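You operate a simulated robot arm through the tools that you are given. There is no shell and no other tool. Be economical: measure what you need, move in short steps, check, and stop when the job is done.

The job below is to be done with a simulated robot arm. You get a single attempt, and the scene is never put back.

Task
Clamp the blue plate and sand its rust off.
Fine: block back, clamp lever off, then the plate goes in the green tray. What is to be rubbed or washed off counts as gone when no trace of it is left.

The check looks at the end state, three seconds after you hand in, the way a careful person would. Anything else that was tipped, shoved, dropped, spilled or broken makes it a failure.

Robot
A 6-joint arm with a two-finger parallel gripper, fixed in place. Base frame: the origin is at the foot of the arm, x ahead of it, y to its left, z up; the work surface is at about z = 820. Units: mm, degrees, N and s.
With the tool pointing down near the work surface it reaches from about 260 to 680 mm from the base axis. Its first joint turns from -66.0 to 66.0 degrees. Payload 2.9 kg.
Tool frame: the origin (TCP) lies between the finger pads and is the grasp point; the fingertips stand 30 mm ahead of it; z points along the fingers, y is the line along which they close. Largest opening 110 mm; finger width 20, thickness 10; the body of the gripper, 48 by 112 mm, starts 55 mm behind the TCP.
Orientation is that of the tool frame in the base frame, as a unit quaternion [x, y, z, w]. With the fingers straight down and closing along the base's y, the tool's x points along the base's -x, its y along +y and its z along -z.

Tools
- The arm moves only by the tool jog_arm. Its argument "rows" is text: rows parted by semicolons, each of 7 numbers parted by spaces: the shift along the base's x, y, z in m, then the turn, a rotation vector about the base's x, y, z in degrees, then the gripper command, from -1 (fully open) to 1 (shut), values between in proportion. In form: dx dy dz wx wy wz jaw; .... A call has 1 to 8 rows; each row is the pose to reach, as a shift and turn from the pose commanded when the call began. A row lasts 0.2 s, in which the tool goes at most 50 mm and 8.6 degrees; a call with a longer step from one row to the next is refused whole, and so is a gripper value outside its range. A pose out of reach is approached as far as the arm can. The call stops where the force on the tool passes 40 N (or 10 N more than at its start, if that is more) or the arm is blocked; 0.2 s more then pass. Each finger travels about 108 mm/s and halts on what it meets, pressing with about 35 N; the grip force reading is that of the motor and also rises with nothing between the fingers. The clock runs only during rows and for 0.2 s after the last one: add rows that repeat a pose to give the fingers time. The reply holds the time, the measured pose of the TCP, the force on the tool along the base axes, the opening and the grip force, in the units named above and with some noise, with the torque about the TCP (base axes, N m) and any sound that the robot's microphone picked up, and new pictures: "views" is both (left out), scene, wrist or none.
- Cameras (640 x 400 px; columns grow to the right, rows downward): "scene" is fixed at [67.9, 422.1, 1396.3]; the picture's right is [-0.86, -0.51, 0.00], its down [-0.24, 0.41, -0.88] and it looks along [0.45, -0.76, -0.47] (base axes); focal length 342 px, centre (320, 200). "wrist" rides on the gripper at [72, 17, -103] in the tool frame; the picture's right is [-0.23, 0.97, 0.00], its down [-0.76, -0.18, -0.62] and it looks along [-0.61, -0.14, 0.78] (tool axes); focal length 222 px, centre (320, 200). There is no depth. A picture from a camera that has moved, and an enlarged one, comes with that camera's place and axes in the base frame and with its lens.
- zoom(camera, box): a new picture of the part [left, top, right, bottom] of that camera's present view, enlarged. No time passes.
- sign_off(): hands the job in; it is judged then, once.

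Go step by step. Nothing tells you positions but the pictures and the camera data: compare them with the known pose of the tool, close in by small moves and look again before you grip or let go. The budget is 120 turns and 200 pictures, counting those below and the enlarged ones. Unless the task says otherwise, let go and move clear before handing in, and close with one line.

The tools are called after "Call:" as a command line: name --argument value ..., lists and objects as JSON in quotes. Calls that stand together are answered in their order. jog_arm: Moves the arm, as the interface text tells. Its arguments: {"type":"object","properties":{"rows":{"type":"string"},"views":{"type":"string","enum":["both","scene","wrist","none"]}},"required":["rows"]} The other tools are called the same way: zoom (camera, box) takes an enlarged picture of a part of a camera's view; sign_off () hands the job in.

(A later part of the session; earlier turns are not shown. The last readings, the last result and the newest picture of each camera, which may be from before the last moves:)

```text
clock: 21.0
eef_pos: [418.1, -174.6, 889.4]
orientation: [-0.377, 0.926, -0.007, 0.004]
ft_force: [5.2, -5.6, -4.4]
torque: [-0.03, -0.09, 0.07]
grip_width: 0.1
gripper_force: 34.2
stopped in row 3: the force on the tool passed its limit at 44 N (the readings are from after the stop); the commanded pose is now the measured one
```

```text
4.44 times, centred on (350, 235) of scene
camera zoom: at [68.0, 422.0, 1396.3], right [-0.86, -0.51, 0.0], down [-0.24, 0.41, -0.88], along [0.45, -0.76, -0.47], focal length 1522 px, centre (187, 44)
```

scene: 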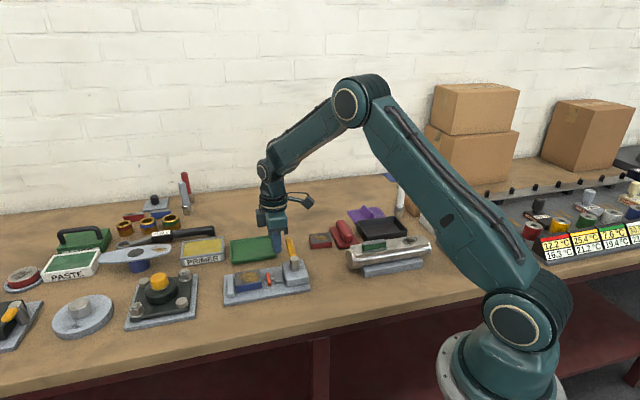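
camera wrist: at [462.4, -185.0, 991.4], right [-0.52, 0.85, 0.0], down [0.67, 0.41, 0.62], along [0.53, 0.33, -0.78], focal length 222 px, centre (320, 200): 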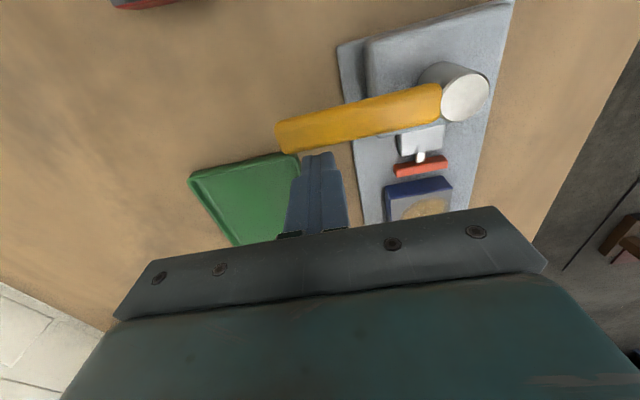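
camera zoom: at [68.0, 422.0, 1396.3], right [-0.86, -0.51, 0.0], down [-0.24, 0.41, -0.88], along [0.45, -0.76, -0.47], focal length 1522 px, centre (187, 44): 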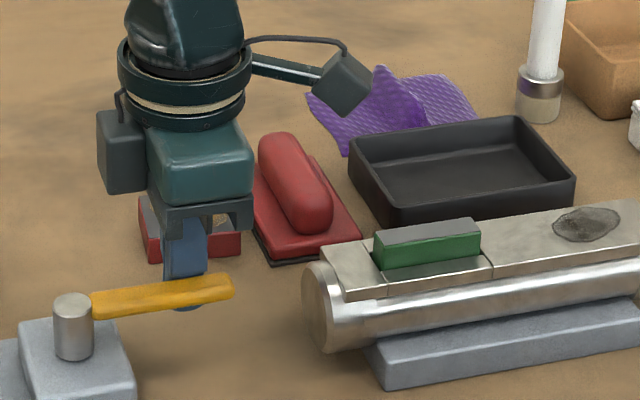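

One step was too long. I'll resend it split up.

Call:
jog_arm --rows "0.008 -0.008 0 0.57 0.73 0 1; 0.01 -0.01 0.04 0.57 0.73 0 1; 0.01 -0.02 0.08 0.57 0.73 0 0.5; 0.005 -0.045 0.11 0.57 0.73 0 0; 0.0 -0.075 0.13 0.57 0.73 0 0; 0.0 -0.11 0.13 0.57 0.73 0 0; 0.0 -0.11 0.13 0.57 0.73 0 0"

Call:
zoom --camera "wrist" --box '[200, 0, 440, 200]'

Call:
zoom --camera "scene" --box '[220, 200, 330, 300]'

```text
clock: 22.6
eef_pos: [415.4, -286.3, 1022.5]
orientation: [-0.378, 0.926, 0.001, -0.002]
ft_force: [-1.5, -0.3, -0.5]
torque: [-0.03, -0.01, -0.02]
grip_width: 55.3
gripper_force: 0.0
camera wrist: at [352.0, -325.9, 1125.5], right [-0.52, 0.86, 0.0], down [0.67, 0.4, 0.62], along [0.53, 0.32, -0.78], focal length 222 px, centre (320, 200)
```

scene: 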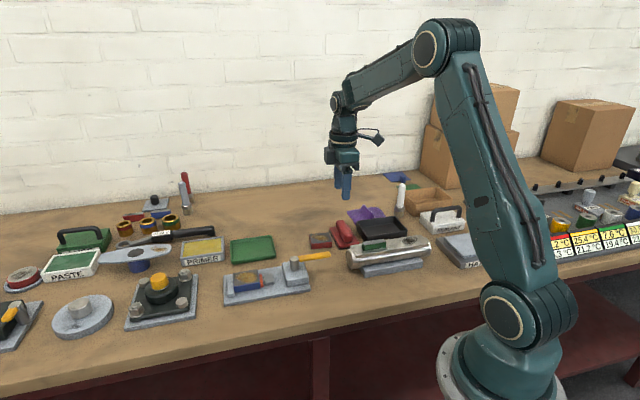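
wrist: 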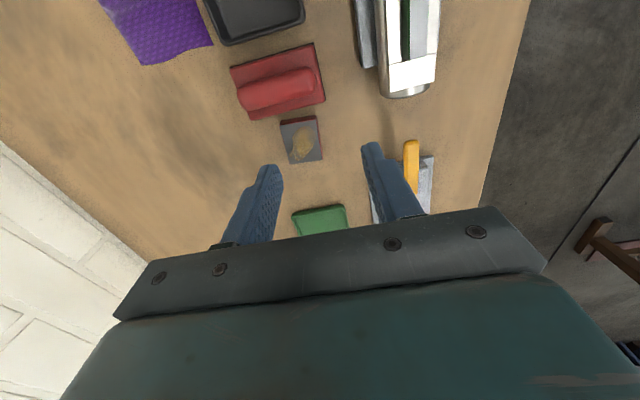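

```text
2.00 times, centred on (320, 100) of wrist
camera zoom: at [352.0, -325.9, 1125.5], right [-0.52, 0.86, 0.0], down [0.67, 0.4, 0.62], along [0.53, 0.32, -0.78], focal length 444 px, centre (320, 400)
```

zoom: 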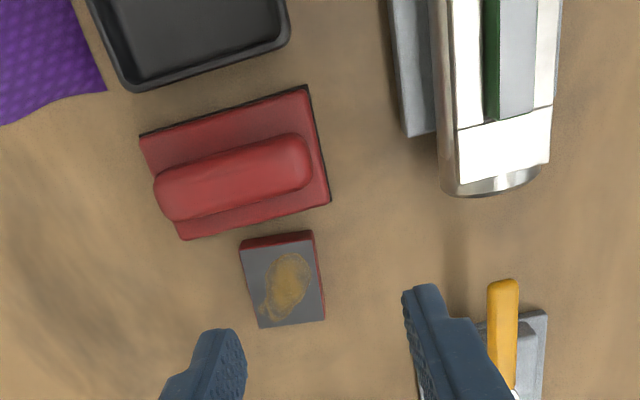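

```text
4.00 times, centred on (275, 250) of scene
camera zoom: at [67.9, 422.1, 1396.3], right [-0.86, -0.51, 0.0], down [-0.24, 0.41, -0.88], along [0.45, -0.76, -0.47], focal length 1369 px, centre (500, 0)
```

zoom: 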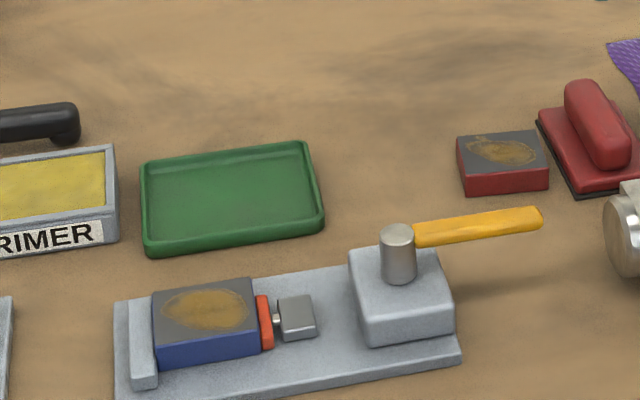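

The block is about 99×58 mm, centred near (426,-337), with its handle along the 135° direction. I'll turn the gripper to about -45° to take it across the handle.

Call:
jog_arm --rows "0.001 -0.006 0 0 0 -8.2 0; 0.002 -0.012 0 0 0 -16.4 0; 0.004 -0.018 0 0 0 -24.6 0; 0.005 -0.025 0 0 0 -32.8 0; 0.006 -0.03 0 0 0 -41 0; 0.007 -0.04 0 0 0 -49.2 0; 0.009 -0.045 0 0 0 -57.4 0; 0.01 -0.05 0 0 0 -65.6 0" --views "none"

Call:
jog_arm --rows "0 0 0 0 0 -8.2 0; 0 0 0 0 0 -16.4 0; 0 0 0 0 0 -24 0; 0 0 -0.03 0 0 -24 0; 0 0 -0.06 0 0 -24 0; 0 0 -0.06 0 0 -24 0"

Call:
zoom --camera "wrist" --box '[200, 20, 440, 220]'

```text
clock: 24.4
eef_pos: [426.9, -334.1, 1021.8]
orientation: [0.187, 0.982, 0.002, -0.001]
ft_force: [0.5, -0.7, -0.2]
torque: [-0.02, 0.0, -0.02]
grip_width: 55.1
gripper_force: 0.1
```

```text
clock: 25.8
eef_pos: [426.8, -333.5, 959.8]
orientation: [0.386, 0.923, 0.001, 0.0]
ft_force: [-0.1, 1.2, 0.3]
torque: [-0.02, -0.02, 0.01]
grip_width: 54.7
gripper_force: 0.0
camera wrist: at [387.4, -271.3, 1061.9], right [0.85, 0.52, 0.0], down [0.41, -0.67, 0.62], along [0.33, -0.53, -0.78], focal length 222 px, centre (320, 200)
```

scene: 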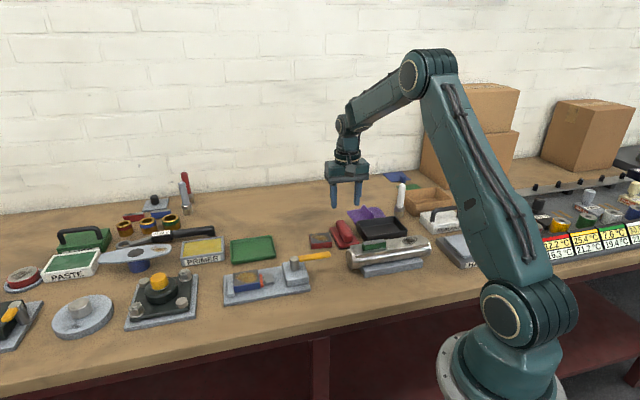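
wrist: 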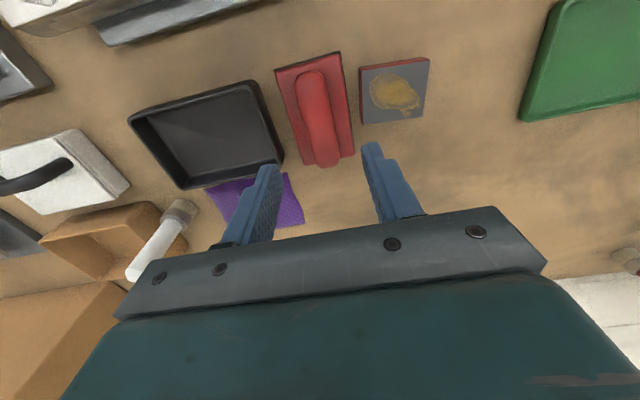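

```text
2.00 times, centred on (320, 120) of wrist
camera zoom: at [387.4, -271.3, 1061.9], right [0.85, 0.52, 0.0], down [0.41, -0.67, 0.62], along [0.33, -0.53, -0.78], focal length 444 px, centre (320, 360)
```

zoom: 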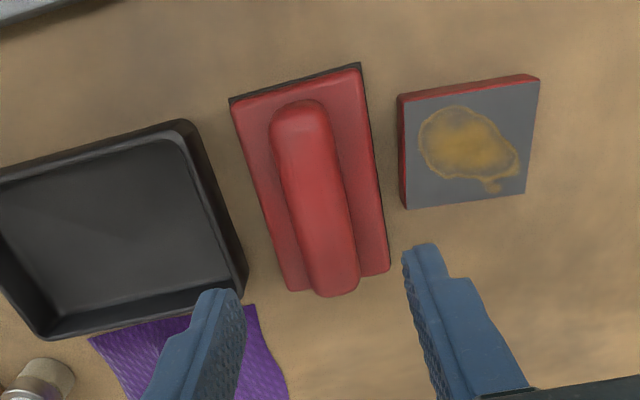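

The grip is lined up with the handle. I'll lower the tool over it.

Call:
jog_arm --rows "0 -0.0025 -0.03 0 0 0 0; 0 -0.0025 -0.06 0 0 0 0; 0 -0.0025 -0.075 0 0 0 0; 0 -0.0025 -0.085 0 0 0 0; 0 -0.0025 -0.085 0 0 0 0"

Call:
zoom --camera "scene" --box '[300, 190, 400, 270]'

```text
clock: 27.0
eef_pos: [427.6, -336.1, 874.8]
orientation: [0.385, 0.923, 0.002, 0.0]
ft_force: [-0.6, -0.8, -0.2]
torque: [-0.01, 0.02, 0.03]
grip_width: 54.9
gripper_force: 0.1
camera wrist: at [388.2, -274.7, 978.6], right [0.85, 0.52, 0.0], down [0.41, -0.67, 0.62], along [0.33, -0.53, -0.78], focal length 222 px, centre (320, 200)
```

scene: 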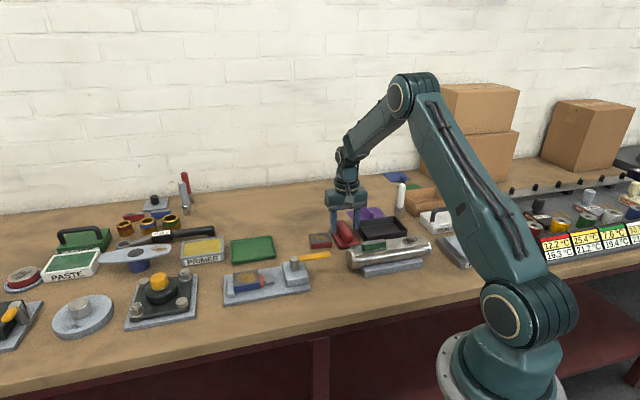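
wrist: 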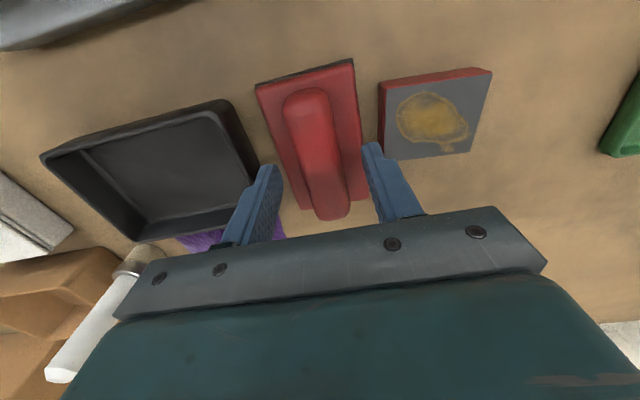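

```text
5.00 times, centred on (350, 230) of scene
camera zoom: at [67.9, 422.1, 1396.3], right [-0.86, -0.51, 0.0], down [-0.24, 0.41, -0.88], along [0.45, -0.76, -0.47], focal length 1712 px, centre (170, 50)
```

zoom: 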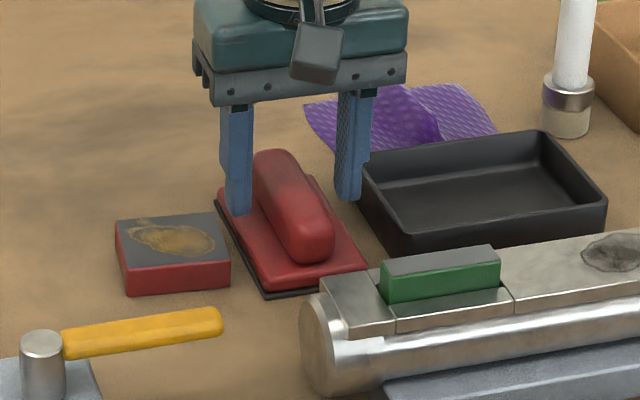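

Both fingers straddle the handle. I'll go 6 mm lower and grip.

Call:
jog_arm --rows "0 0 -0.003 0 0 0 0; 0 0 -0.006 0 0 0 0; 0 0 -0.006 0 0 0 0.3; 0 0 -0.006 0 0 0 0.6; 0 0 -0.006 0 0 0 0.8; 0 0 -0.006 0 0 0 0.8"

Call:
zoom --camera "scene" --box '[300, 190, 400, 270]'

```text
clock: 28.4
eef_pos: [426.9, -337.0, 868.4]
orientation: [0.385, 0.923, 0.002, 0.0]
ft_force: [0.3, 0.4, -0.4]
torque: [-0.06, -0.04, 0.05]
grip_width: 27.3
gripper_force: 34.9
camera wrist: at [387.9, -274.2, 972.0], right [0.85, 0.52, 0.0], down [0.41, -0.67, 0.62], along [0.33, -0.53, -0.78], focal length 222 px, centre (320, 200)
```

scene: 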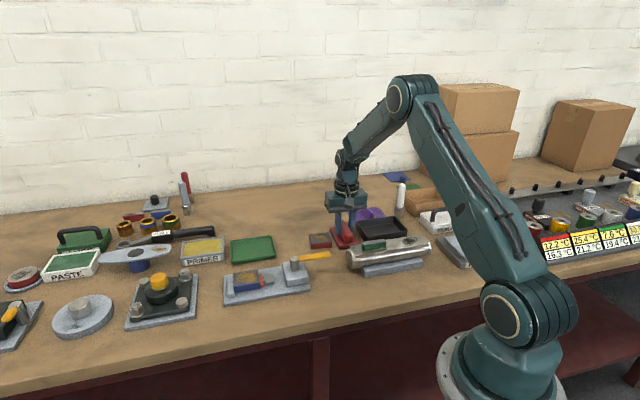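
wrist: 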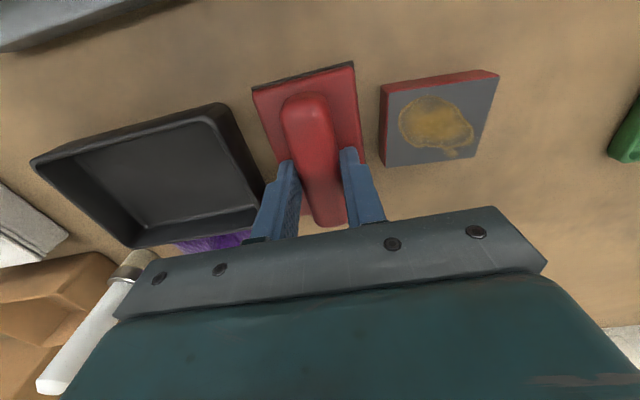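

```text
5.00 times, centred on (350, 230) of scene
camera zoom: at [67.9, 422.1, 1396.3], right [-0.86, -0.51, 0.0], down [-0.24, 0.41, -0.88], along [0.45, -0.76, -0.47], focal length 1712 px, centre (170, 50)
```

zoom: 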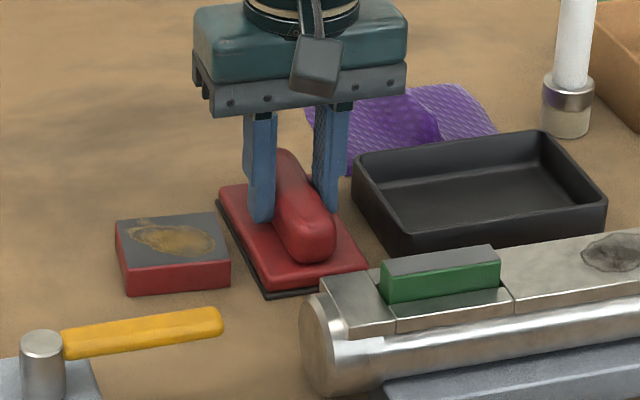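

The handle is gripped; the jaws read 27 mm. I'll lift the block and carry it toward the plate, stopping short so I can measure the plate.

Call:
jog_arm --rows "0 0 0.02 0 0 0 0.8; 0 0 0.06 0 0 0 0.8; 0 0 0.1 0 0 0 0.8; 0.01 0.015 0.13 0 0 0 0.8; 0.036 0.05 0.13 0 0 0 0.8; 0.062 0.086 0.13 0 0 0 0.8; 0.088 0.122 0.13 0 0 0 0.8; 0.114 0.158 0.13 0 0 0 0.8" --views "none"

Call:
jog_arm --rows "0.026 0.036 0 0 0 0 0.8; 0.052 0.072 0 0 0 0 0.8; 0.059 0.082 0 0 0 0 0.8; 0.059 0.082 0 0 0 0 0.8"

Call:
zoom --camera "wrist" --box '[200, 0, 440, 200]'

Call:
zoom --camera "scene" --box '[220, 230, 320, 310]'

```text
clock: 30.2
eef_pos: [538.9, -178.9, 1000.1]
orientation: [0.386, 0.922, 0.002, 0.0]
ft_force: [0.3, -0.4, -0.8]
torque: [-0.04, 0.01, 0.0]
grip_width: 27.3
gripper_force: 35.2
```

```text
clock: 31.2
eef_pos: [598.7, -96.8, 1000.1]
orientation: [0.385, 0.923, 0.001, -0.001]
ft_force: [0.2, 0.5, -1.4]
torque: [0.0, 0.03, -0.01]
grip_width: 27.2
gripper_force: 35.2
camera wrist: at [559.3, -34.6, 1103.0], right [0.85, 0.52, 0.0], down [0.41, -0.67, 0.62], along [0.33, -0.53, -0.78], focal length 222 px, centre (320, 200)
```

scene: 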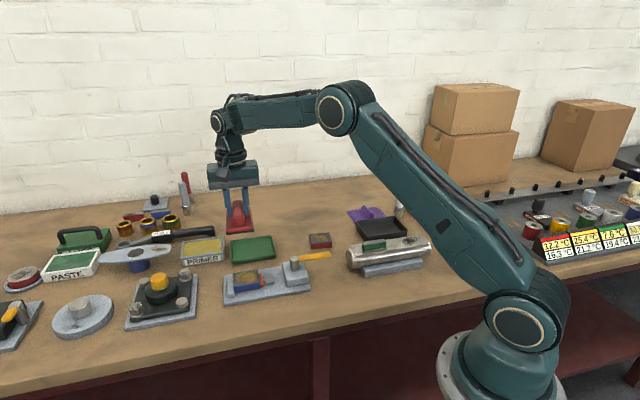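
wrist: 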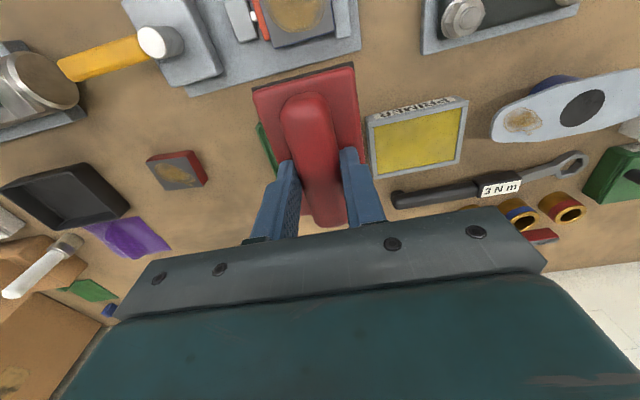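

```text
2.00 times, centred on (320, 100) of wrist
camera zoom: at [559.3, -34.6, 1103.0], right [0.85, 0.52, 0.0], down [0.41, -0.67, 0.62], along [0.33, -0.53, -0.78], focal length 444 px, centre (320, 400)
```

zoom: 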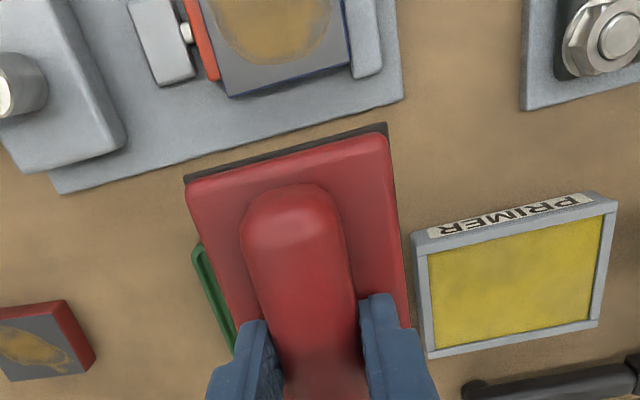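

```text
5.00 times, centred on (270, 270) of scene
camera zoom: at [67.9, 422.1, 1396.3], right [-0.86, -0.51, 0.0], down [-0.24, 0.41, -0.88], along [0.45, -0.76, -0.47], focal length 1712 px, centre (570, -150)
```

zoom: 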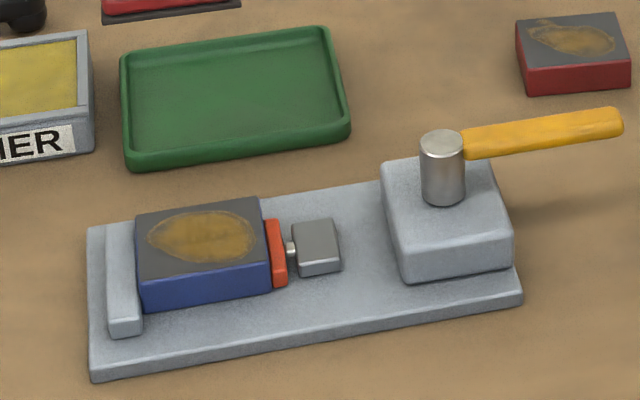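

The plate is centred near (537,-36), with its top at about z 847. I'll bring the block above it.

Call:
jog_arm --rows "-0.03 0.03 0 0 0 0 0.8; -0.0617 0.0608 0 0 0 0 0.8; -0.0617 0.0608 -0.04 0 0 0 0.8; -0.0617 0.0608 -0.075 0 0 0 0.8; -0.0617 0.0608 -0.09 0 0 0 0.8; -0.0617 0.0608 -0.09 0 0 0 0.8" --views "wrist"

Call:
zoom --camera "scene" --box '[210, 220, 330, 310]'

```text
clock: 32.6
eef_pos: [537.5, -35.9, 909.6]
orientation: [0.385, 0.923, 0.002, 0.0]
ft_force: [-0.8, 1.0, -1.9]
torque: [0.03, 0.01, -0.02]
grip_width: 27.5
gripper_force: 35.0
camera wrist: at [498.6, 26.0, 1012.3], right [0.85, 0.52, 0.0], down [0.41, -0.67, 0.62], along [0.33, -0.53, -0.78], focal length 222 px, centre (320, 200)
```

wrist: 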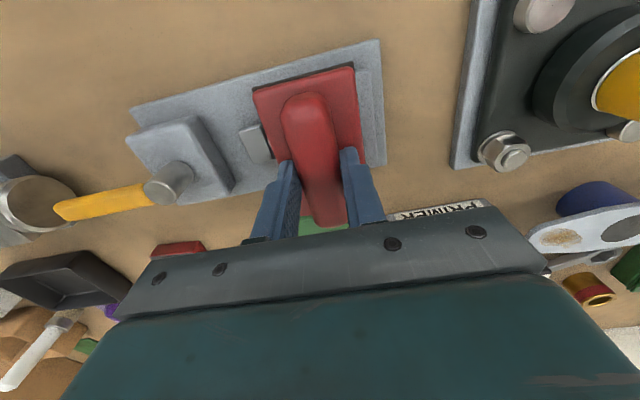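

```text
4.44 times, centred on (270, 265) of scene
camera zoom: at [67.9, 422.1, 1396.3], right [-0.86, -0.51, 0.0], down [-0.24, 0.41, -0.88], along [0.45, -0.76, -0.47], focal length 1522 px, centre (542, -89)
```

zoom: 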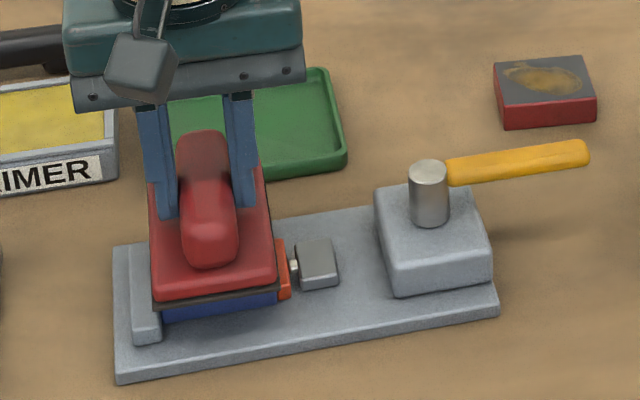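

The block is over the plate. I'll lower it slowly and feel for contact.

Call:
jog_arm --rows "-0.001 -0.001 -0.005 0 0 0 0.8; -0.001 -0.001 -0.009 0 0 0 0.8; -0.001 -0.001 -0.011 0 0 0 0.8; -0.001 -0.001 -0.012 0 0 0 0.8" --views "none"

```text
clock: 33.6
eef_pos: [537.1, -36.6, 900.5]
orientation: [0.386, 0.923, 0.002, 0.002]
ft_force: [-5.8, 0.7, 23.0]
torque: [0.01, 0.6, -0.01]
grip_width: 27.1
gripper_force: 35.0
```

Contact at about 23 N. I'll ease off slightly and stroke back and forth along the block's length.

Call:
jog_arm --rows "-0.007 0.007 0.001 0 0 0 0.8; -0.014 0.014 0.001 0 0 0 0.8; -0.007 0.007 0.001 0 0 0 0.8; 0 0 0.001 0 0 0 0.8; 0.007 -0.007 0.001 0 0 0 0.8; 0.014 -0.014 0.001 0 0 0 0.8; 0.007 -0.007 0.001 0 0 0 0.8; 0 0 0.001 0 0 0 0.8" --views "none"

Call:
zoom --camera "scene" --box '[210, 220, 330, 310]'

```text
clock: 35.4
eef_pos: [536.5, -37.6, 899.3]
orientation: [0.386, 0.923, 0.002, 0.001]
ft_force: [4.2, -4.5, 15.6]
torque: [-0.29, -0.19, 0.03]
grip_width: 27.1
gripper_force: 34.8
```

```text
4.44 times, centred on (270, 265) of scene
camera zoom: at [67.7, 422.0, 1396.3], right [-0.86, -0.51, 0.0], down [-0.24, 0.41, -0.88], along [0.45, -0.76, -0.47], focal length 1522 px, centre (542, -89)
```

zoom: 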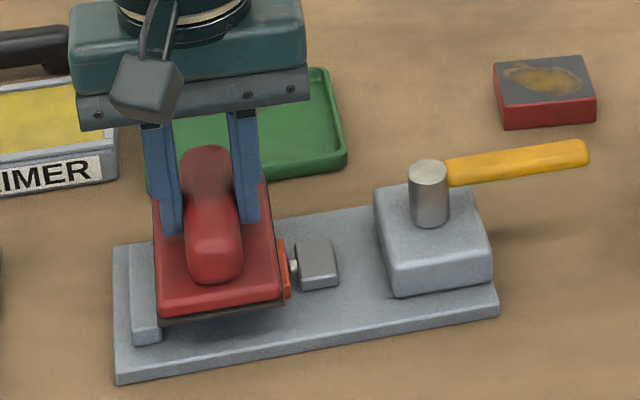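

The stroking works and everything is stable. More strokes next, with small sideways shifts.

Call:
jog_arm --rows "-0.012 0.012 0 0 0 0 0.8; -0.020 0.020 0 0 0 0 0.8; -0.005 0.009 0 0 0 0 0.8; 0.009 -0.005 0 0 0 0 0.8; 0.021 -0.017 0 0 0 0 0.8; 0.007 -0.007 0 0 0 0 0.8; -0.009 0.005 0 0 0 0 0.8; -0.02 0.016 0 0 0 0 0.8" --views "none"

Call:
jog_arm --rows "0.012 -0.012 0 0 0 0 0.8; 0.024 -0.024 0 0 0 0 0.8; 0.036 -0.036 0 0 0 0 0.8; 0.024 -0.024 0 0 0 0 0.8; 0.020 -0.016 0 0 0 0 0.8; 0.020 -0.016 0.01 0 0 0 0.8; 0.07 -0.066 0.05 0 0 0 0.8" --views "none"

```text
clock: 37.2
eef_pos: [516.5, -21.0, 898.5]
orientation: [0.386, 0.922, 0.001, 0.002]
ft_force: [4.2, -2.4, 15.3]
torque: [-0.39, -0.09, 0.08]
grip_width: 27.0
gripper_force: 35.1
```

```text
refused: row 7 steps farther than a row can; nothing moved
```

Call:
jog_arm --rows "0.012 -0.012 0 0 0 0 0.8; 0.024 -0.024 0 0 0 0 0.8; 0.036 -0.036 0 0 0 0 0.8; 0.024 -0.024 0 0 0 0 0.8; 0.020 -0.016 0 0 0 0 0.8; 0.020 -0.016 0.01 0 0 0 0.8; 0.045 -0.041 0.035 0 0 0 0.8; 0.072 -0.068 0.045 0 0 0 0.8"

Call:
zoom --camera "scene" --box '[210, 220, 330, 310]'

```text
clock: 39.0
eef_pos: [588.7, -89.7, 943.3]
orientation: [0.384, 0.923, 0.001, -0.001]
ft_force: [0.0, 0.1, 0.3]
torque: [0.03, -0.01, 0.0]
grip_width: 27.4
gripper_force: 35.2
camera wrist: at [548.8, -28.3, 1045.7], right [0.85, 0.52, 0.0], down [0.41, -0.67, 0.62], along [0.33, -0.53, -0.78], focal length 222 px, centre (320, 200)
```

scene: 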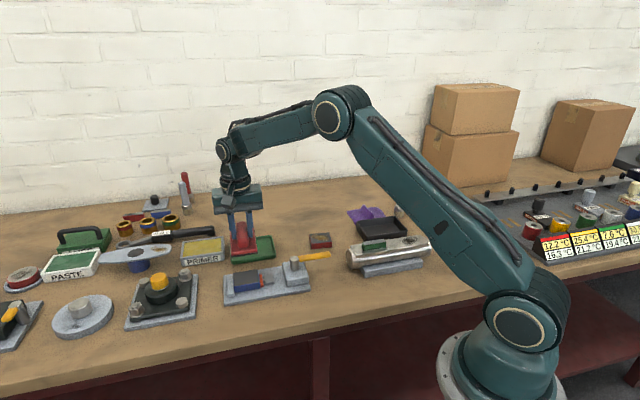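
wrist: 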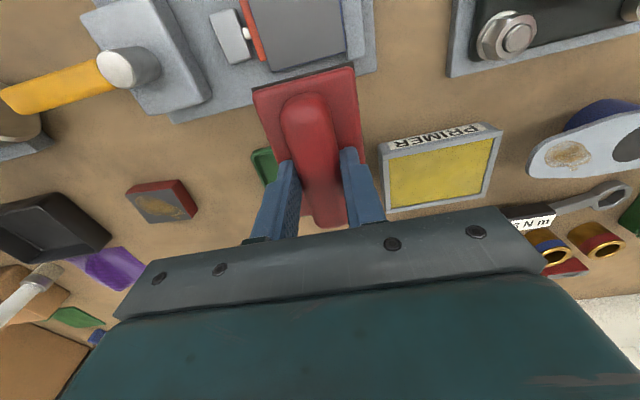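

```text
4.44 times, centred on (270, 265) of scene
camera zoom: at [67.8, 422.1, 1396.3], right [-0.86, -0.51, 0.0], down [-0.24, 0.41, -0.88], along [0.45, -0.76, -0.47], focal length 1522 px, centre (542, -89)
```

zoom: 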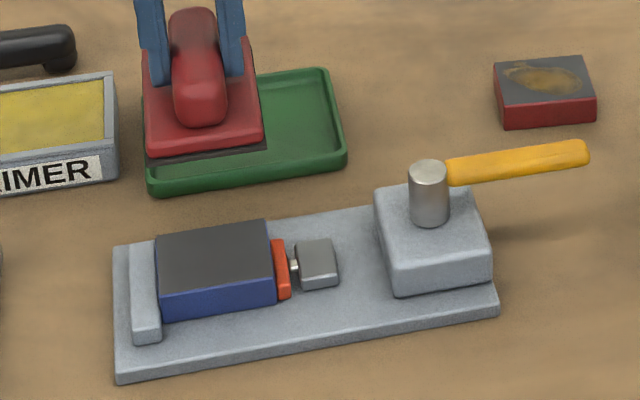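

The plate looks clean. I'll zoom in tight to check for traces.

Call:
zoom --camera "scene" --box '[240, 265, 280, 292]'

Call:
zoom --camera "wrist" --box '[230, 0, 370, 80]'

```text
14.81 times, centred on (260, 278) of scene
camera zoom: at [67.8, 422.1, 1396.3], right [-0.86, -0.51, 0.0], down [-0.24, 0.41, -0.88], along [0.45, -0.76, -0.47], focal length 5072 px, centre (1209, -963)
```

zoom: 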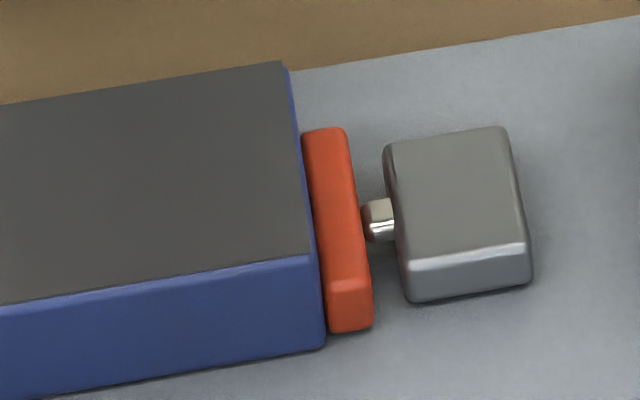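

```text
4.57 times, centred on (300, 40) of wrist
camera zoom: at [548.8, -28.3, 1045.7], right [0.85, 0.52, 0.0], down [0.41, -0.67, 0.62], along [0.33, -0.53, -0.78], focal length 1015 px, centre (411, 931)
```

zoom: 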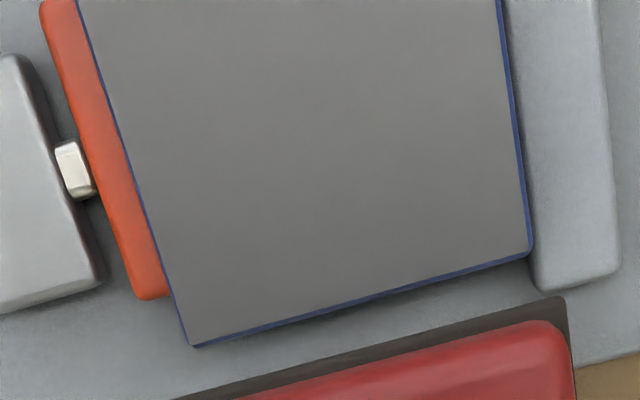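

No rust is left. Next I carry the block back to where it came from.

Call:
jog_arm --rows "0 0 0.03 0 0 0 0.8; -0.012 -0.018 0.055 0 0 0 0.8; -0.038 -0.058 0.055 0 0 0 0.8; -0.064 -0.098 0.055 0 0 0 0.8; -0.09 -0.138 0.055 0 0 0 0.8; -0.116 -0.178 0.055 0 0 0 0.8; -0.142 -0.218 0.055 0 0 0 0.8; -0.1615 -0.247 0.055 0 0 0 0.8" --views "none"

Call:
jog_arm --rows "0 0 -0.03 0 0 0 0.8; 0 0 -0.07 0 0 0 0.8; 0 0 -0.10 0 0 0 0.8; 0 0 -0.11 0 0 0 0.8; 0 0 -0.11 0 0 0 0.8"

Call:
zoom --camera "scene" --box '[300, 190, 400, 270]'

```text
clock: 40.8
eef_pos: [426.8, -339.3, 996.7]
orientation: [0.384, 0.923, 0.002, 0.0]
ft_force: [0.3, -0.3, -1.5]
torque: [0.0, 0.04, 0.02]
grip_width: 27.5
gripper_force: 35.1
```

```text
clock: 42.0
eef_pos: [428.4, -334.9, 888.6]
orientation: [0.386, 0.923, 0.002, 0.0]
ft_force: [0.0, -0.1, -1.2]
torque: [-0.01, -0.01, 0.04]
grip_width: 26.9
gripper_force: 35.2
camera wrist: at [388.5, -273.3, 990.7], right [0.85, 0.52, 0.0], down [0.41, -0.67, 0.62], along [0.33, -0.53, -0.78], focal length 222 px, centre (320, 200)
```

scene: 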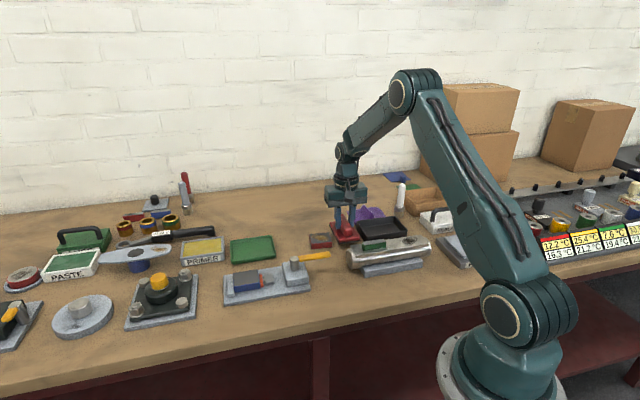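
wrist: 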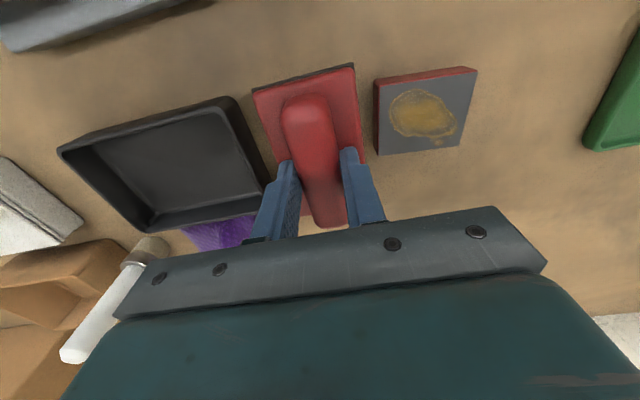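

```text
5.00 times, centred on (350, 230) of scene
camera zoom: at [67.9, 422.1, 1396.3], right [-0.86, -0.51, 0.0], down [-0.24, 0.41, -0.88], along [0.45, -0.76, -0.47], focal length 1712 px, centre (170, 50)
```

zoom: 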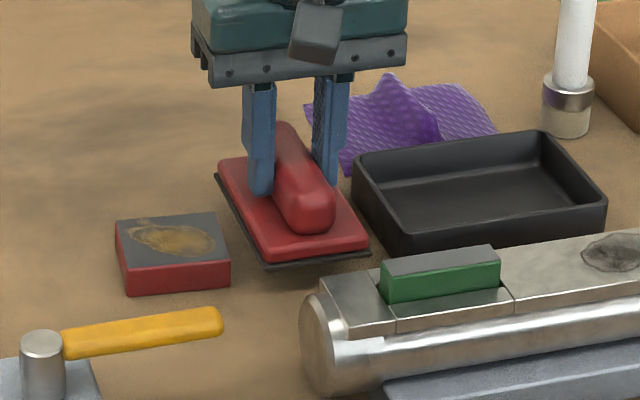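

It's aligned over its old place. I'll lower it to the bench, release and lift away.

Call:
jog_arm --rows "-0.0005 -0.0005 -0.008 0 0 0 0.8; -0.0005 -0.0005 -0.014 0 0 0 0.8; -0.0005 -0.0005 -0.018 0 0 0 0.8; -0.0005 -0.0005 -0.0195 0 0 0 0.8; -0.0005 -0.0005 -0.0195 0 0 0 0.8" --views "none"

Call:
zoom --camera "scene" --box '[300, 190, 400, 270]'

```text
clock: 43.2
eef_pos: [426.1, -335.3, 868.8]
orientation: [0.386, 0.923, 0.001, 0.001]
ft_force: [0.4, 0.6, 1.7]
torque: [-0.12, -0.02, 0.0]
grip_width: 27.2
gripper_force: 34.8
```

```text
5.00 times, centred on (350, 230) of scene
camera zoom: at [67.9, 422.1, 1396.3], right [-0.86, -0.51, 0.0], down [-0.24, 0.41, -0.88], along [0.45, -0.76, -0.47], focal length 1712 px, centre (170, 50)
```

zoom: 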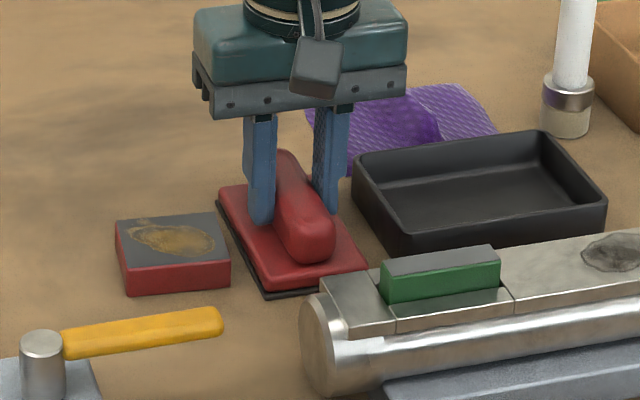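

The block is back on the bench in its original spot. I'll release it, rise, and turn the gripper back.

Call:
jog_arm --rows "0 0 0 0 0 0 0.3; 0 0 0 0 0 0 0.05; 0 0 0 0 0 0 0.05; 0 0 0.03 0 0 0 0.05; 0 0 0.07 0 0 0 0.05; 0 0 0.11 0 0 0 0.05; 0 0 0.14 0 0 8 0.05; 0 0 0.15 0 0 16 0.05" --views "none"

Call:
jog_arm --rows "0 0.02 0 0 0 8.4 0.1; 0 0.04 0 0 0 16.8 0.3; 0 0.06 0 0 0 25.2 0.5; 0 0.08 0 0 0 33.6 0.8; 0 0.1 0 0 0 42 1; 0 0.11 0 0 0 50.4 1; 0 0.12 0 0 0 58.8 1; 0 0.12 0 0 0 67 1"

Call:
zoom --camera "scene" --box '[300, 190, 400, 270]'

```text
clock: 45.0
eef_pos: [426.7, -332.9, 1018.0]
orientation: [0.252, 0.968, 0.002, 0.0]
ft_force: [-0.2, -0.5, -0.2]
torque: [-0.03, 0.0, 0.02]
grip_width: 52.3
gripper_force: 0.0
```

```text
clock: 46.8
eef_pos: [426.4, -216.4, 1018.4]
orientation: [-0.325, 0.946, 0.001, -0.002]
ft_force: [-0.1, -0.5, -0.1]
torque: [-0.03, -0.01, 0.0]
grip_width: 0.0
gripper_force: 34.8
camera wrist: at [359.2, -248.7, 1121.5], right [-0.42, 0.91, 0.0], down [0.71, 0.33, 0.62], along [0.56, 0.26, -0.78], focal length 222 px, centre (320, 200)
```

scene: 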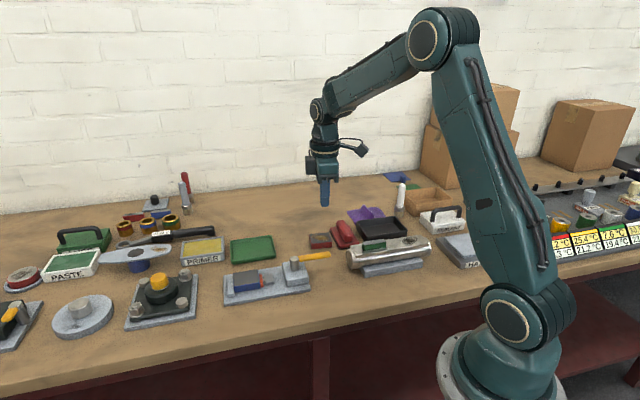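
wrist: 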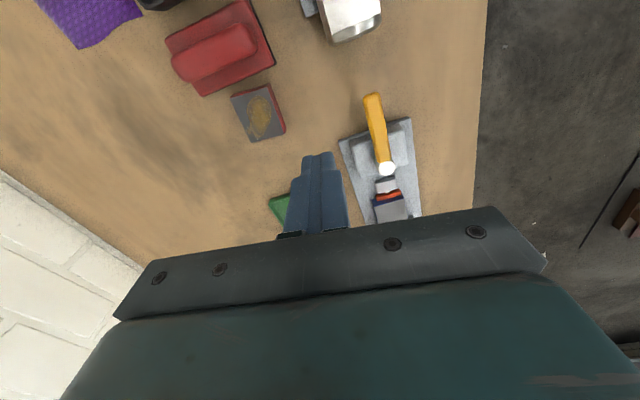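

```text
5.00 times, centred on (350, 230) of scene
camera zoom: at [67.9, 422.1, 1396.3], right [-0.86, -0.51, 0.0], down [-0.24, 0.41, -0.88], along [0.45, -0.76, -0.47], focal length 1712 px, centre (170, 50)
```

zoom: 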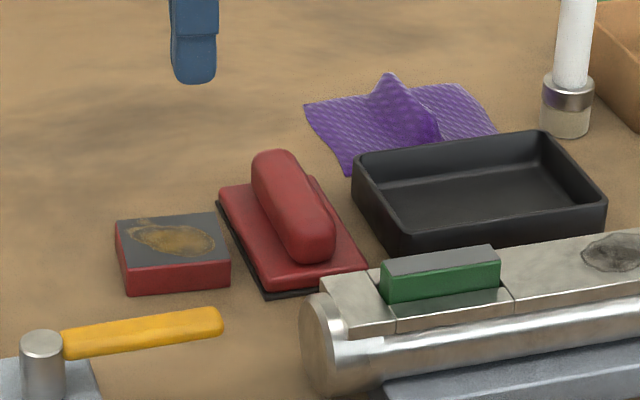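

The block is back in place and the lever still points along the bed axis. I'll come down on its robot side near the tip, ready to swing it back.

Call:
jog_arm --rows "-0.02 0.03 0 0 0 3 1; -0.0446 0.0724 -0.01 0 0 6.5 1; -0.0446 0.0724 -0.05 0 0 6.5 1; -0.0446 0.0724 -0.09 0 0 6.5 1; -0.0446 0.0724 -0.115 0 0 6.5 1; -0.0446 0.0724 -0.128 0 0 6.5 1; -0.0446 0.0724 -0.128 0 0 6.5 1" --views "wrist"

Call:
zoom --camera "scene" --box '[220, 200, 360, 300]'

```text
clock: 48.4
eef_pos: [381.3, -143.5, 890.5]
orientation: [-0.377, 0.926, 0.001, -0.001]
ft_force: [-0.5, -0.2, 0.7]
torque: [0.03, -0.02, 0.0]
grip_width: 0.0
gripper_force: 34.8
camera wrist: at [317.9, -182.6, 993.1], right [-0.52, 0.86, 0.0], down [0.67, 0.4, 0.62], along [0.53, 0.32, -0.78], focal length 222 px, centre (320, 200)
```

wrist: 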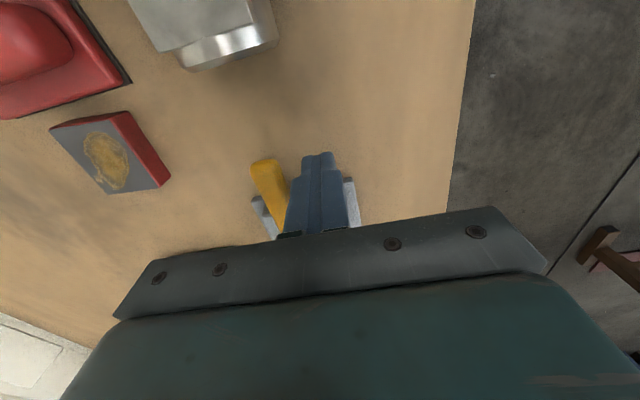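

```text
4.00 times, centred on (290, 250) of scene
camera zoom: at [67.9, 422.1, 1396.3], right [-0.86, -0.51, 0.0], down [-0.24, 0.41, -0.88], along [0.45, -0.76, -0.47], focal length 1369 px, centre (440, 0)
```

zoom: 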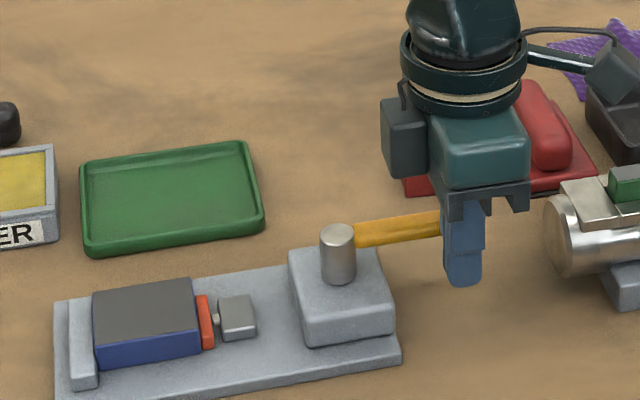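

The finger is beside the lever. I'll start swinging it back.

Call:
jog_arm --rows "0.0089 -0.0091 0 0 0 0 1; 0.015 -0.0165 0 0 0 0 1; 0.0208 -0.024 0 0 0 0 1; 0.028 -0.030 0 0 0 0 1; 0.036 -0.0354 0 0 0 0 1" --views "none"

Call:
zoom --camera "scene" --box '[220, 200, 360, 300]'

```text
clock: 49.6
eef_pos: [420.1, -180.5, 889.4]
orientation: [-0.377, 0.926, 0.001, 0.0]
ft_force: [-0.4, 0.7, 0.3]
torque: [-0.02, -0.02, 0.0]
grip_width: 0.0
gripper_force: 34.6
```

```text
4.00 times, centred on (290, 250) of scene
camera zoom: at [67.9, 422.1, 1396.3], right [-0.86, -0.51, 0.0], down [-0.24, 0.41, -0.88], along [0.45, -0.76, -0.47], focal length 1369 px, centre (440, 0)
```

zoom: 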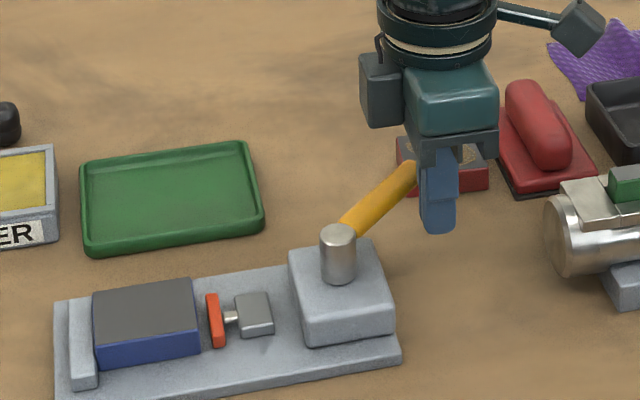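

The clamp is releasing. I'll carry on round to the starting position.

Call:
jog_arm --rows "0.0178 -0.0069 0 0 0 0 1; 0.0368 -0.0091 0 0 0 0 1; 0.0556 -0.0064 0 0 0 0 1; 0.0674 -0.0018 0 0 0 0 1; 0.072 0.0005 0 0 0 0 1" --views "none"

Call:
zoom --camera "scene" --box '[220, 200, 330, 300]'

```text
clock: 50.8
eef_pos: [488.7, -179.4, 890.1]
orientation: [-0.375, 0.927, 0.002, -0.003]
ft_force: [-13.9, -5.6, 3.7]
torque: [0.05, 0.0, 0.1]
grip_width: 0.0
gripper_force: 35.0
```

```text
4.00 times, centred on (275, 250) of scene
camera zoom: at [67.5, 422.0, 1396.4], right [-0.86, -0.51, 0.0], down [-0.24, 0.41, -0.88], along [0.45, -0.76, -0.47], focal length 1369 px, centre (500, 0)
```

zoom: 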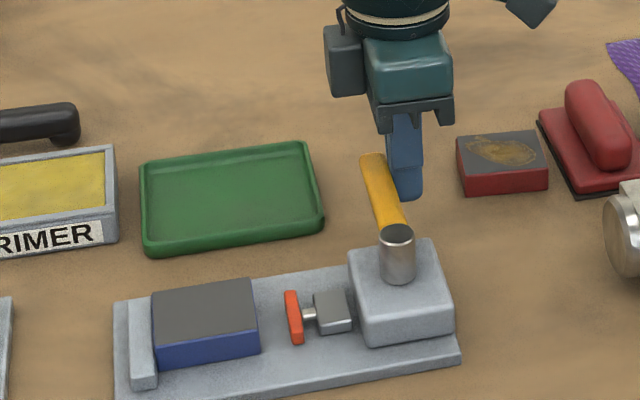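

The lever is back at its open stop and the pad has retracted. I'll back away, rise and move above the plate.

Call:
jog_arm --rows "-0.01 -0.01 0 0 0 0 1; -0.01 -0.01 0.05 0 0 0 0.7; -0.01 -0.01 0.09 0 0 0 0.3; 0.005 0.03 0.1 0 0 0 0; 0.02 0.07 0.1 0 0 0 -0.15; 0.035 0.11 0.1 0 0 0 -0.15; 0.0434 0.139 0.09 0 0 0 -0.15; 0.0434 0.139 0.09 0 0 0 -0.15"

Call:
zoom --camera "wrist" --box '[220, 20, 440, 220]'

Call:
zoom --camera "scene" --box '[220, 200, 330, 300]'

```text
clock: 52.6
eef_pos: [535.1, -40.7, 978.7]
orientation: [-0.376, 0.927, 0.001, -0.002]
ft_force: [-0.8, -0.5, 0.5]
torque: [0.02, 0.04, -0.02]
grip_width: 63.2
gripper_force: 0.0
camera wrist: at [471.3, -80.4, 1081.7], right [-0.52, 0.86, 0.0], down [0.67, 0.4, 0.62], along [0.53, 0.32, -0.78], focal length 222 px, centre (320, 200)
```

scene: 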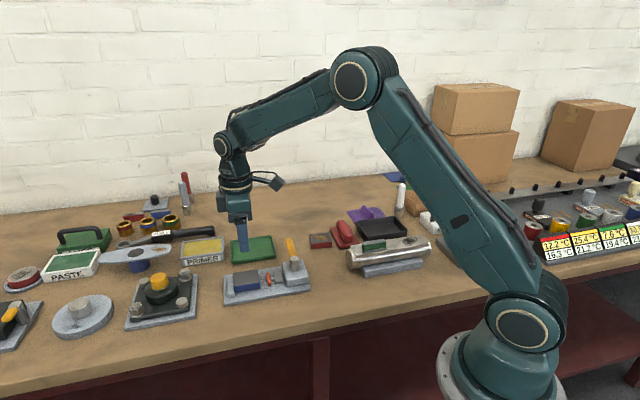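
wrist: 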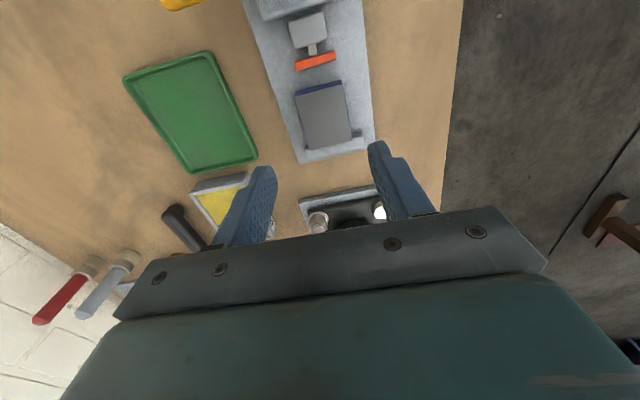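

```text
2.00 times, centred on (330, 120) of wrist
camera zoom: at [471.3, -80.4, 1081.7], right [-0.52, 0.86, 0.0], down [0.67, 0.4, 0.62], along [0.53, 0.32, -0.78], focal length 444 px, centre (300, 360)
```

zoom: 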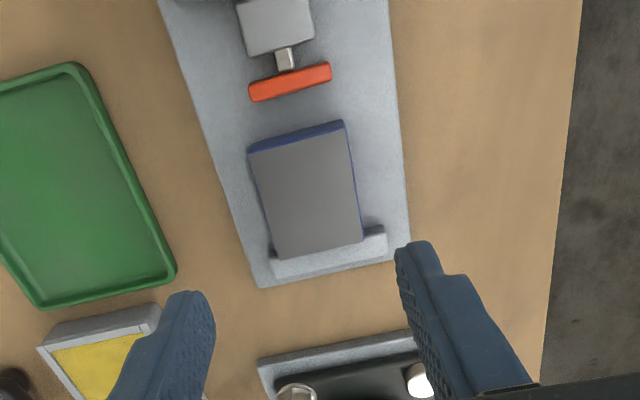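

```text
4.00 times, centred on (275, 250) of scene
camera zoom: at [67.9, 422.1, 1396.3], right [-0.86, -0.51, 0.0], down [-0.24, 0.41, -0.88], along [0.45, -0.76, -0.47], focal length 1369 px, centre (500, 0)
```

zoom: 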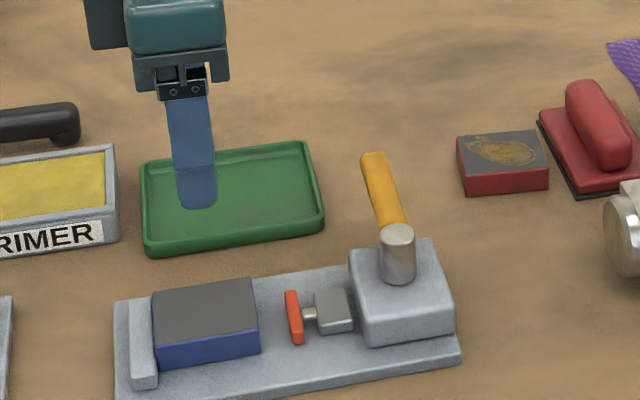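

The plate hasn't shifted and the TCP is centred across it. I'll go down to grip it.

Call:
jog_arm --rows "-0.001 0.0 -0.04 0 0 0 -0.15; -0.001 0 -0.075 0 0 0 -0.15; -0.001 0 -0.1 0 0 0 -0.15; -0.001 0 -0.112 0 0 0 -0.15; -0.001 0 -0.112 0 0 0 0.15; -0.001 0 -0.112 0 0 0 0.4; -0.001 0 -0.112 0 0 0 0.4" --views "wrist"

Call:
zoom --camera "scene" --box '[220, 220, 330, 310]'

```text
clock: 54.2
eef_pos: [533.0, -40.9, 868.1]
orientation: [-0.376, 0.927, 0.002, -0.002]
ft_force: [-2.0, 1.3, 3.1]
torque: [0.01, 0.26, 0.01]
grip_width: 49.7
gripper_force: 34.7
camera wrist: at [469.4, -79.5, 970.3], right [-0.52, 0.86, 0.0], down [0.67, 0.4, 0.62], along [0.53, 0.32, -0.78], focal length 222 px, centre (320, 200)
```

wrist: 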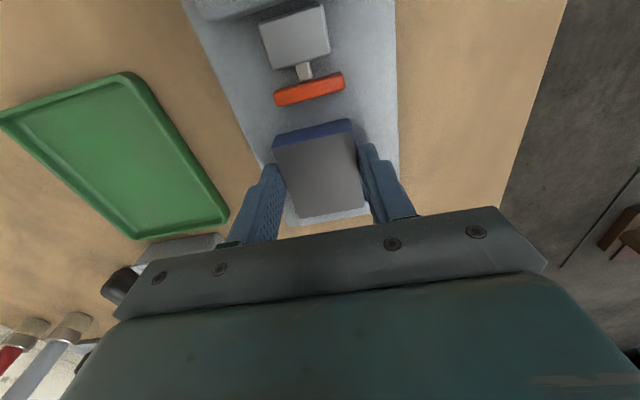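

```text
4.44 times, centred on (275, 265) of scene
camera zoom: at [67.8, 422.2, 1396.3], right [-0.86, -0.51, 0.0], down [-0.24, 0.41, -0.88], along [0.45, -0.76, -0.47], focal length 1522 px, centre (520, -89)
```

zoom: 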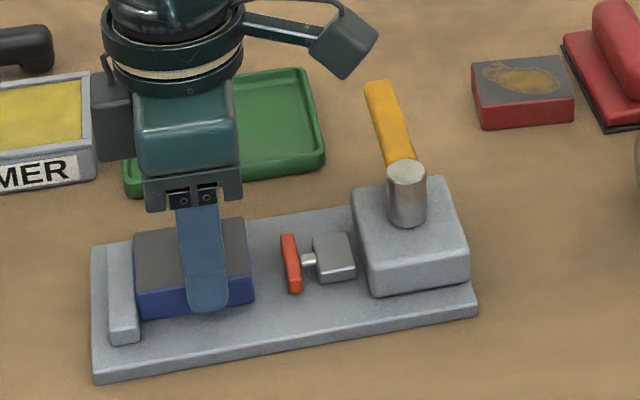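

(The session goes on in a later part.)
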